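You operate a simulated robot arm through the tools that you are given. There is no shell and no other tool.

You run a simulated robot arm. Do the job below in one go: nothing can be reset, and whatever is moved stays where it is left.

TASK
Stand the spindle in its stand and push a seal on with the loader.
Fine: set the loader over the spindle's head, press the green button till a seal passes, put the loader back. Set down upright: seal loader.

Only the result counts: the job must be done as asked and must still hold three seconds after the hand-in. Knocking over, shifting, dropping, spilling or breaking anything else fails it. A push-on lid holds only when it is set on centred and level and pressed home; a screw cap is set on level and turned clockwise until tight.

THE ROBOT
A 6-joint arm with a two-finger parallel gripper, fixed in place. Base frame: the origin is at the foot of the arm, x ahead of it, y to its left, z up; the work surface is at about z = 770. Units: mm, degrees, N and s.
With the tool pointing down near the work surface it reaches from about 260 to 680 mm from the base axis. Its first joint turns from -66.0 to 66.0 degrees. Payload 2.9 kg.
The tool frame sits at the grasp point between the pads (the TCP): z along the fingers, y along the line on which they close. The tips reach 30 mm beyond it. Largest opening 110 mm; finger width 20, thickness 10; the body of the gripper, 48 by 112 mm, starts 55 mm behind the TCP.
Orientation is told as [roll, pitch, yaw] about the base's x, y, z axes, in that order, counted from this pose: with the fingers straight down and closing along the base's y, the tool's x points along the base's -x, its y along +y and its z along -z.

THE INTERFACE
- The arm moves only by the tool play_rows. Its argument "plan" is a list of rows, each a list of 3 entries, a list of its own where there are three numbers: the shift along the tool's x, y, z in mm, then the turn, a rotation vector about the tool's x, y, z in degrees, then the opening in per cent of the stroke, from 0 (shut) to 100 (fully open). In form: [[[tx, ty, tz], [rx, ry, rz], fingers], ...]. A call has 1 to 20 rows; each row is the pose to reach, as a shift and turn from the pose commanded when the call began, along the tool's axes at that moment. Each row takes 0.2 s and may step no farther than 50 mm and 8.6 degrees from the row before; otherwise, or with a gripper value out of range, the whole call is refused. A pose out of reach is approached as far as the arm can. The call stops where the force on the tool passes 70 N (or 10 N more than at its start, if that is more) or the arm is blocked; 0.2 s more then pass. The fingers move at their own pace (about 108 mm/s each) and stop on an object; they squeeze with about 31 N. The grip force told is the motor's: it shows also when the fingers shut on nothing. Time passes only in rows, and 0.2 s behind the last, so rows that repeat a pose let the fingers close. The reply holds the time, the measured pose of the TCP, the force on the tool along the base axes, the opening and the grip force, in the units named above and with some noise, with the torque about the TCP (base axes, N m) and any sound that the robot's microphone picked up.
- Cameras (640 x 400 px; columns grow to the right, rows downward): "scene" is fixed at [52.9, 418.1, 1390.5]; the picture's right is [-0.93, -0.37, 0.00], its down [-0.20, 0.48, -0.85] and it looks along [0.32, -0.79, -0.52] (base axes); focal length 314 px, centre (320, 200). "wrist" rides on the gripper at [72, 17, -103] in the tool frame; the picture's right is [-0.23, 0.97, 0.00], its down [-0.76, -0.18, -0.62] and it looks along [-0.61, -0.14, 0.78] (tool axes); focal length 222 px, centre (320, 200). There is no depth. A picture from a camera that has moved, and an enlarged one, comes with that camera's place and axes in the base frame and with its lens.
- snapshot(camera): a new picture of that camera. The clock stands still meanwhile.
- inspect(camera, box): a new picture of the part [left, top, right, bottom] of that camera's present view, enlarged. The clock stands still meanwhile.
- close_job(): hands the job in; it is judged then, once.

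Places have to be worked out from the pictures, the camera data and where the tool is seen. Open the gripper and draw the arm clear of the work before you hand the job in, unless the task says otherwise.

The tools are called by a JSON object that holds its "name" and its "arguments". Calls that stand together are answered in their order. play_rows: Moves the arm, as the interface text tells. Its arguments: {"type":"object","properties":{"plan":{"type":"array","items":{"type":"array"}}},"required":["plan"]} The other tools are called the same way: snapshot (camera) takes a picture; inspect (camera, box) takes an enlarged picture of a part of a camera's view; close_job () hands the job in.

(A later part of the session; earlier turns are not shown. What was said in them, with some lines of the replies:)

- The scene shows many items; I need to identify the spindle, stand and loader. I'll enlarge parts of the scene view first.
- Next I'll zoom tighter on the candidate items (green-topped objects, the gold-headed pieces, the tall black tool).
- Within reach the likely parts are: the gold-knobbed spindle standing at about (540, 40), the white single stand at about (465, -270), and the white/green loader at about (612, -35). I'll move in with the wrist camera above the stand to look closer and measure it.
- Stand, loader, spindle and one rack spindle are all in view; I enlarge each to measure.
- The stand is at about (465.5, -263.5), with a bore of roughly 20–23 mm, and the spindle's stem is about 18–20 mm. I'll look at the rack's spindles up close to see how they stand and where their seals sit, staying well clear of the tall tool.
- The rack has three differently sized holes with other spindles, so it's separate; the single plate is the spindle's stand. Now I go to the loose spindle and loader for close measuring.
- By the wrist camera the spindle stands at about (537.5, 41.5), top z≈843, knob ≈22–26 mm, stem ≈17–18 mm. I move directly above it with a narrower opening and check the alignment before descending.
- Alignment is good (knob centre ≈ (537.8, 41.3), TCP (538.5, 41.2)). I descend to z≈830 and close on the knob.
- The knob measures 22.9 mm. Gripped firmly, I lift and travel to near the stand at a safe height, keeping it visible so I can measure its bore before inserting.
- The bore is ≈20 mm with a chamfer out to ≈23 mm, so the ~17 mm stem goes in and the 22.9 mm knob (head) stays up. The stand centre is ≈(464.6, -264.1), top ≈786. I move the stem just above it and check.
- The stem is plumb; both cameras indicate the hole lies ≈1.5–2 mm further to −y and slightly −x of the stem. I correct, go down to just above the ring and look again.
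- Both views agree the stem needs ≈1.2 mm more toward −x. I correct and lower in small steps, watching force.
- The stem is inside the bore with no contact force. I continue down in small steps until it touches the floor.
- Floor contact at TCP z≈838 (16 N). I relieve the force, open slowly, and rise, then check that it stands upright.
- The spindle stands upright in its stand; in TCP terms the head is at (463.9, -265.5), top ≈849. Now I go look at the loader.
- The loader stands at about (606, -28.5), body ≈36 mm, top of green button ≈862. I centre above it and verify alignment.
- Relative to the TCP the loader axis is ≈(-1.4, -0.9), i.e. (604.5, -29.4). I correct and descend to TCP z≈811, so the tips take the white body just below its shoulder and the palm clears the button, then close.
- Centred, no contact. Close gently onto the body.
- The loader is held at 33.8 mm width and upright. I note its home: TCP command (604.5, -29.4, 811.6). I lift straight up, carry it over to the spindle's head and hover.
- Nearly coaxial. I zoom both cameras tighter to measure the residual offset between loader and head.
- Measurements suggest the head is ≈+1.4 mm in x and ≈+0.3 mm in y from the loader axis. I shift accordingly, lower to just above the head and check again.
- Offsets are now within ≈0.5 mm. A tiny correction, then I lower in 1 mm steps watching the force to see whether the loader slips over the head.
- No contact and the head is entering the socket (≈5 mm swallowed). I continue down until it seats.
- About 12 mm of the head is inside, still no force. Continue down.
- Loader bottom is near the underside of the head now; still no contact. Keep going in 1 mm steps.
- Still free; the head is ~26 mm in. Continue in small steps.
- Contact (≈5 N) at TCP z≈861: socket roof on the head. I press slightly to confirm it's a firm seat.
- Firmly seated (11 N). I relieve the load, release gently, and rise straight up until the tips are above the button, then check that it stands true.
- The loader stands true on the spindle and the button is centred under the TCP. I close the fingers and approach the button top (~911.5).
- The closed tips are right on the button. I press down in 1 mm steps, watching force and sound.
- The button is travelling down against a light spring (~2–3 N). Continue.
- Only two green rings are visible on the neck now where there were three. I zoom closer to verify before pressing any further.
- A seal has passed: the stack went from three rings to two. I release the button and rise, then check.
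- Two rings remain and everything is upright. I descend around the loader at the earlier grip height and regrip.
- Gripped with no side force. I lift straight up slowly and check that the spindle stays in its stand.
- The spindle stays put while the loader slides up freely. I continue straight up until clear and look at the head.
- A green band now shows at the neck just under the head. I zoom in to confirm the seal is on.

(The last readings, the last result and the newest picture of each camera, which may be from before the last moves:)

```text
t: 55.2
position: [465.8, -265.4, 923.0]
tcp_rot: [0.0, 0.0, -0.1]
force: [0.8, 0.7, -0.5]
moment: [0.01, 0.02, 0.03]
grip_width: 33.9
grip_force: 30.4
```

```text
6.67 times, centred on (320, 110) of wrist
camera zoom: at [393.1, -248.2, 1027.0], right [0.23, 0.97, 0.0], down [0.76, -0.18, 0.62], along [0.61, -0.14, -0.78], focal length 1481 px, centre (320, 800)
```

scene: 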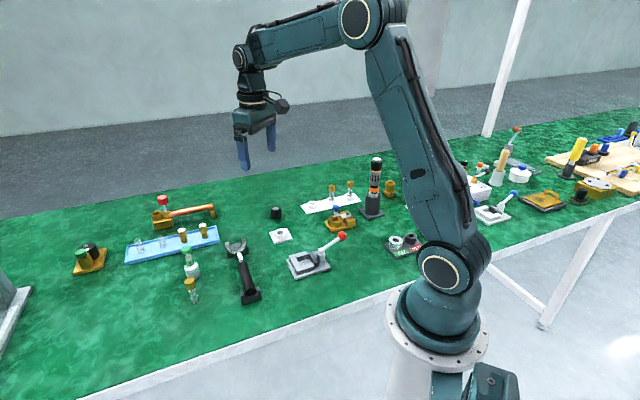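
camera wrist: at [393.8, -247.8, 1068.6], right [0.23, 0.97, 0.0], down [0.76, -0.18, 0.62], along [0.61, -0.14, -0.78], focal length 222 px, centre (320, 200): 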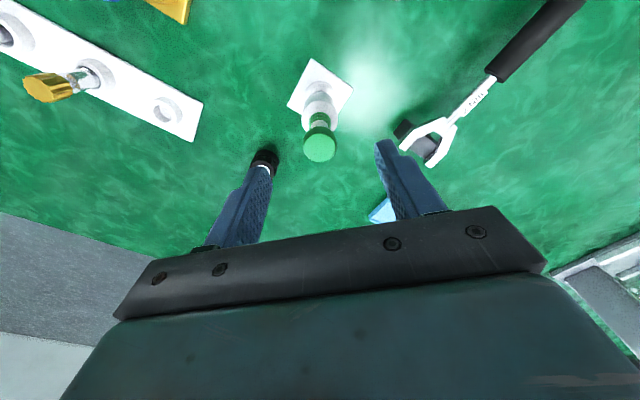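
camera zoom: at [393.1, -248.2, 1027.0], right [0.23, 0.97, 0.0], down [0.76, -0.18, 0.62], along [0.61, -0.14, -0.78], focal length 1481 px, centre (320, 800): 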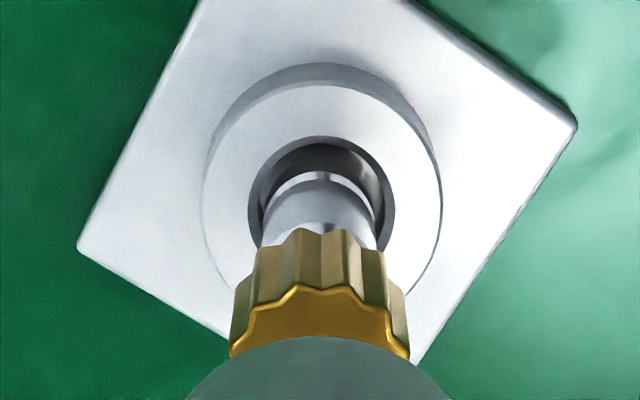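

The green seal sits on the neck beneath the head. Now I carry the loader back to its home spot and lower it to just above the table.

{"name": "play_rows", "arguments": {"plan": [[[0, 0, -3], [0, 0, 0], 20], [[-12, 20, -3], [0, 0, 0], 20], [[-29, 49, -3], [0, 0, 0], 20], [[-46, 78, -3], [0, 0, 0], 20], [[-63, 107, -3], [0, 0, 0], 20], [[-80, 136, -3], [0, 0, 0], 20], [[-97, 165, -3], [0, 0, 0], 20], [[-114, 194, -3], [0, 0, 0], 20], [[-129, 219, -3], [0, 0, 0], 20], [[-137, 232.5, -3], [0, 0, 0], 20], [[-139, 235.8, -3], [0, 0, 0], 20], [[-139, 235.8, 25], [0, 0, 0], 20], [[-139, 235.8, 55], [0, 0, 0], 20], [[-139, 235.8, 85], [0, 0, 0], 20], [[-139, 235.8, 100], [0, 0, 0], 20], [[-139, 235.8, 107], [0, 0, 0], 20], [[-139, 235.8, 107], [0, 0, 0], 20]]}}

{"name": "inspect", "arguments": {"camera": "scene", "box": [150, 220, 230, 290]}}

```text
t: 58.8
position: [603.9, -28.9, 814.9]
tcp_rot: [0.1, 0.0, -0.1]
force: [0.3, 0.9, -0.8]
moment: [0.0, 0.03, -0.02]
grip_width: 33.9
grip_force: 31.2
```

```text
5.71 times, centred on (190, 255) of scene
camera zoom: at [52.9, 418.1, 1390.5], right [-0.93, -0.37, 0.0], down [-0.2, 0.48, -0.85], along [0.32, -0.79, -0.52], focal length 1792 px, centre (1063, -114)
```

zoom: 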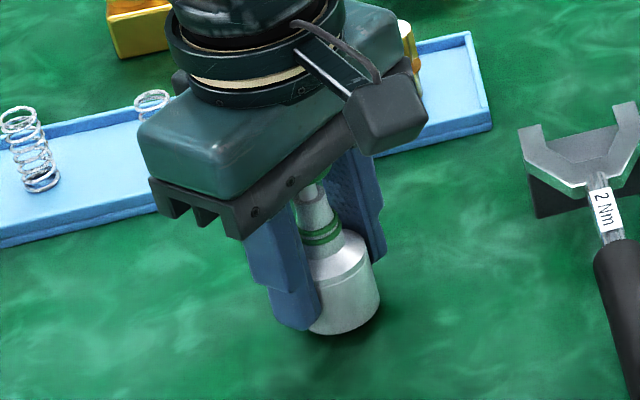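

A few mm above the table; I lower in small steps until contact.

{"name": "play_rows", "arguments": {"plan": [[[0, 0, 1], [0, 0, 0], 20], [[0, 0, 2], [0, 0, 0], 20], [[0, 0, 2.8], [0, 0, 0], 20], [[0, 0, 2.8], [0, 0, 0], 20]]}}

```text
t: 59.8
position: [603.6, -29.5, 812.8]
tcp_rot: [0.0, 0.0, 0.0]
force: [-0.4, 0.3, -0.8]
moment: [-0.03, -0.01, 0.03]
grip_width: 33.5
grip_force: 31.1
```

{"name": "play_rows", "arguments": {"plan": [[[0, 0, 0.6], [0, 0, 0], 20], [[0, 0, 1.2], [0, 0, 0], 20], [[0, 0, 1.2], [0, 0, 0], 20]]}}

```text
t: 60.6
position: [603.8, -29.3, 811.5]
tcp_rot: [0.1, 0.1, 0.1]
force: [0.1, 0.3, -0.8]
moment: [0.01, 0.02, 0.01]
grip_width: 33.8
grip_force: 30.7
```

{"name": "play_rows", "arguments": {"plan": [[[0, 0, 0.6], [0, 0, 0], 20], [[0, 0, 0.6], [0, 0, 0], 20]]}}

```text
t: 61.2
position: [604.3, -29.1, 811.9]
tcp_rot: [0.0, 0.0, 0.0]
force: [1.0, 0.3, -1.6]
moment: [0.0, 0.0, 0.03]
grip_width: 33.7
grip_force: 30.9
```

{"name": "play_rows", "arguments": {"plan": [[[0, 0, 0.6], [0, 0, 0], 20], [[0, 0, 0.6], [0, 0, 0], 20]]}}

```text
t: 61.8
position: [604.2, -29.9, 810.3]
tcp_rot: [0.1, -0.1, 0.0]
force: [0.2, -0.7, -1.0]
moment: [0.03, 0.01, 0.05]
grip_width: 34.0
grip_force: 31.2
```

Still no contact; continue gently.

{"name": "play_rows", "arguments": {"plan": [[[0, 0, 0.5], [0, 0, 0], 20], [[0, 0, 1.0], [0, 0, 0], 20], [[0, 0, 1.0], [0, 0, 0], 20]]}}

{"name": "inspect", "arguments": {"camera": "scene", "box": [180, 250, 210, 285]}}

```text
t: 62.6
position: [604.3, -30.6, 811.0]
tcp_rot: [-0.1, -0.2, -0.1]
force: [-3.5, 0.9, 9.9]
moment: [-0.01, 0.21, 0.0]
grip_width: 33.8
grip_force: 30.9
```

```text
11.43 times, centred on (195, 268) of scene
camera zoom: at [52.7, 418.2, 1390.5], right [-0.93, -0.37, 0.0], down [-0.2, 0.48, -0.85], along [0.32, -0.79, -0.52], focal length 3584 px, centre (1749, -571)
```

zoom: 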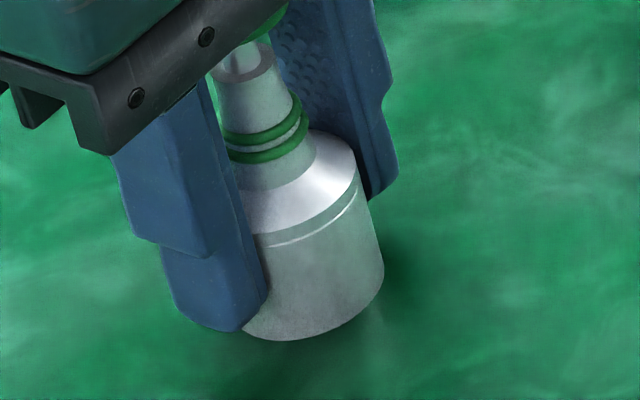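

Table contact (≈10 N). I ease off, open slowly, rise straight up, and verify.

{"name": "play_rows", "arguments": {"plan": [[[0, 0, -0.6], [0, 0, 0], 20], [[0, 0, -0.6], [0, 0, 0], 32], [[0, 0, -0.6], [0, 0, 0], 38], [[0, 0, -0.6], [0, 0, 0], 48], [[0, 0, -0.6], [0, 0, 0], 65], [[0, 0, -0.6], [0, 0, 0], 65], [[0, 0, -30], [0, 0, 0], 65], [[0, 0, -70], [0, 0, 0], 65], [[0, 0, -115], [0, 0, 0], 65], [[0, 0, -150], [0, 0, 0], 65], [[0, 0, -150], [0, 0, 0], 65]]}}

{"name": "inspect", "arguments": {"camera": "scene", "box": [160, 235, 220, 290]}}

{"name": "inspect", "arguments": {"camera": "scene", "box": [260, 206, 300, 240]}}

{"name": "snapshot", "arguments": {"camera": "wrist"}}

```text
t: 65.0
position: [605.5, -29.9, 961.1]
tcp_rot: [-0.1, 0.0, 0.0]
force: [0.7, 0.6, -0.1]
moment: [0.01, 0.0, -0.02]
grip_width: 71.5
grip_force: 0.1
```

```text
7.27 times, centred on (190, 262) of scene
camera zoom: at [52.9, 418.1, 1390.5], right [-0.93, -0.37, 0.0], down [-0.2, 0.48, -0.85], along [0.32, -0.79, -0.52], focal length 2281 px, centre (1266, -254)
```

zoom: 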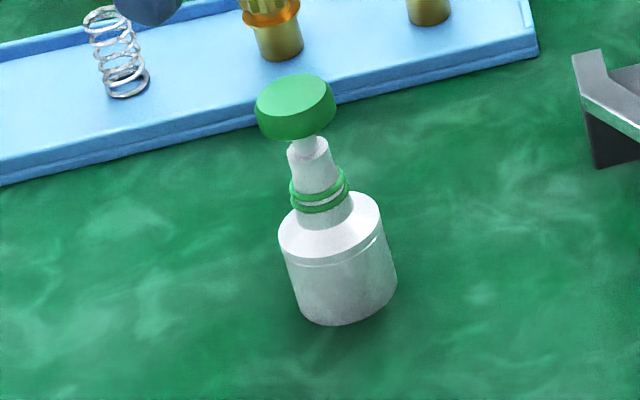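

```text
11.76 times, centred on (280, 223) of scene
camera zoom: at [52.9, 418.1, 1390.5], right [-0.93, -0.37, 0.0], down [-0.2, 0.48, -0.85], along [0.32, -0.79, -0.52], focal length 3689 px, centre (791, -71)
```

zoom: 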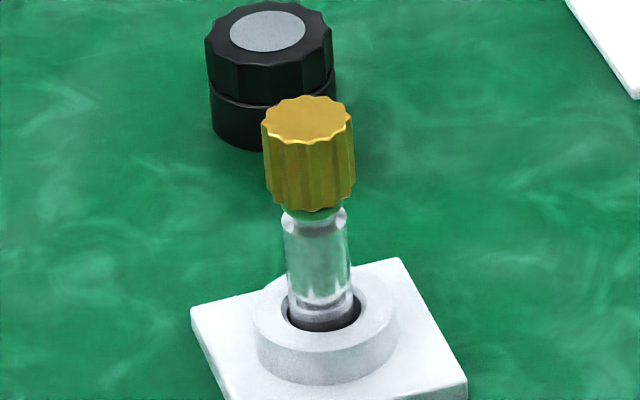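

```text
taken
camera wrist: at [531.5, -11.5, 1064.2], right [0.23, 0.97, 0.0], down [0.76, -0.18, 0.62], along [0.61, -0.14, -0.78], focal length 222 px, centre (320, 200)
```

wrist: 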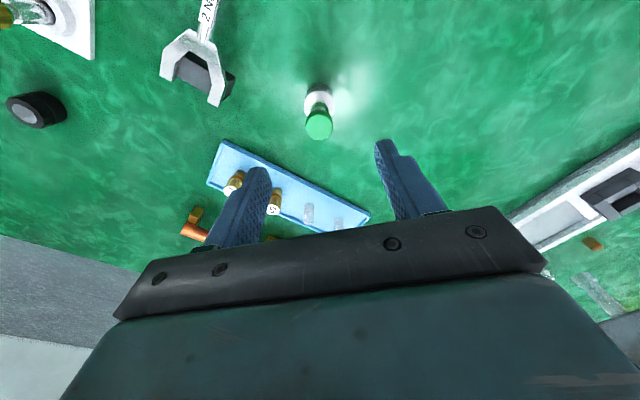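

The loader is back upright on its spot (within ~1 mm), the spindle stands upright in its stand with the green seal under its head. I draw the arm up and clear, then take a last look.

{"name": "play_rows", "arguments": {"plan": [[[0, 0, -40], [0, 0, 0], 100], [[0, 0, -80], [0, 0, 0], 100], [[40, 0, -100], [0, 0, 0], 100], [[80, 20, -120], [0, 0, 0], 100], [[120, 50, -130], [0, 0, 0], 100], [[150, 80, -135], [0, 0, 0], 100], [[150, 80, -135], [0, 0, 0], 100], [[150, 80, -135], [0, 0, 0], 100]]}}

{"name": "snapshot", "arguments": {"camera": "scene"}}

{"name": "inspect", "arguments": {"camera": "scene", "box": [170, 180, 330, 300]}}

```text
refused: row 5 steps farther than a row can; nothing moved
```

```text
taken
```

scene: 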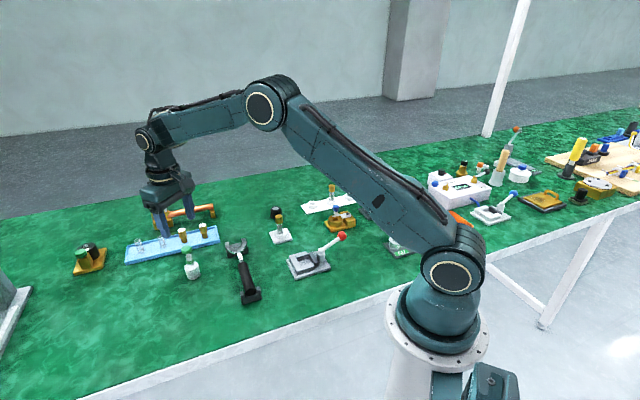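

```text
3.33 times, centred on (250, 240) of scene
camera zoom: at [52.9, 418.1, 1390.5], right [-0.93, -0.37, 0.0], down [-0.2, 0.48, -0.85], along [0.32, -0.79, -0.52], focal length 1045 px, centre (553, 67)
```

zoom: 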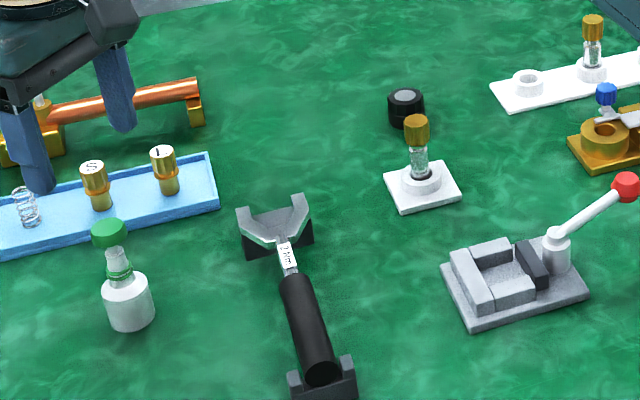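

That move was refused for one overlong step; nothing moved. I repeat it with shorter steps.

{"name": "play_rows", "arguments": {"plan": [[[0, 0, -35], [0, 0, 0], 100], [[0, 0, -70], [0, 0, 0], 100], [[25, 0, -100], [0, 0, 0], 100], [[60, 10, -115], [0, 0, 0], 100], [[95, 20, -125], [0, 0, 0], 100], [[130, 35, -130], [0, 0, 0], 100], [[150, 45, -135], [0, 0, 0], 100], [[150, 45, -135], [0, 0, 0], 100]]}}

{"name": "snapshot", "arguments": {"camera": "scene"}}

{"name": "inspect", "arguments": {"camera": "scene", "box": [264, 206, 296, 238]}}

```text
t: 66.8
position: [454.5, 16.0, 1095.2]
tcp_rot: [0.0, 0.0, -0.1]
force: [0.3, -0.3, 0.8]
moment: [-0.01, 0.02, 0.05]
grip_width: 110.0
grip_force: 0.0
```

```text
taken
```

scene: 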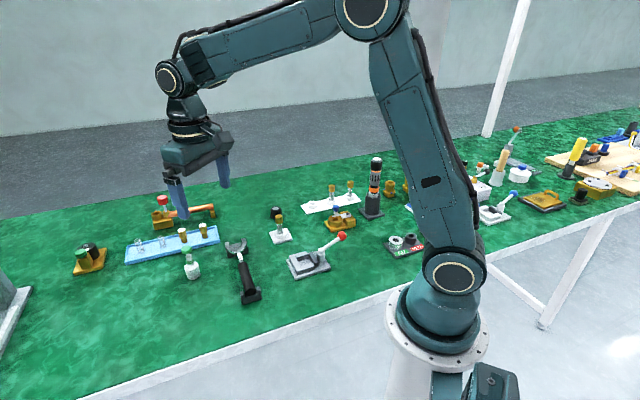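

```text
12.50 times, centred on (280, 222) of scene
camera zoom: at [52.9, 418.1, 1390.5], right [-0.93, -0.37, 0.0], down [-0.2, 0.48, -0.85], along [0.32, -0.79, -0.52], focal length 3920 px, centre (820, -75)
```

zoom: 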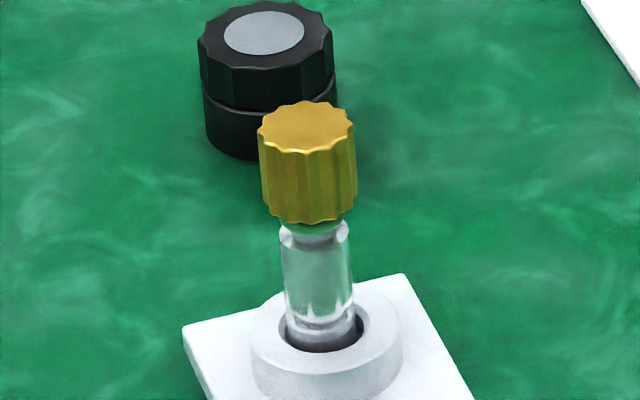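

The ring stack on the loader has gone from three to two, and a green ring wider than the neck now sits under the spindle's head. The spindle stands upright in its stand, the loader is upright in its place, and the arm is clear with the gripper open, so I hand the job in.

{"name": "close_job", "arguments": {}}

```text
The job is handed in.
```

The job is handed in: the spindle stands upright in its stand with a seal pushed on, and the loader is back upright in its place.

- **Seal:** The loader's ring stack went from three to two when I pressed the green button. A green ring wider than the neck now sits just under the spindle's head. The microphone picked up no click, so this rests on the pictures alone.
- **Stand:** I took the single white plate with the ring as the spindle's stand, not the three-hole rack. The stem rests on the floor of the bore.
- **Loader:** It is within about 1 mm of where it started.
- **Surroundings:** I saw nothing knocked over or shifted. The gripper is open and the arm is clear.
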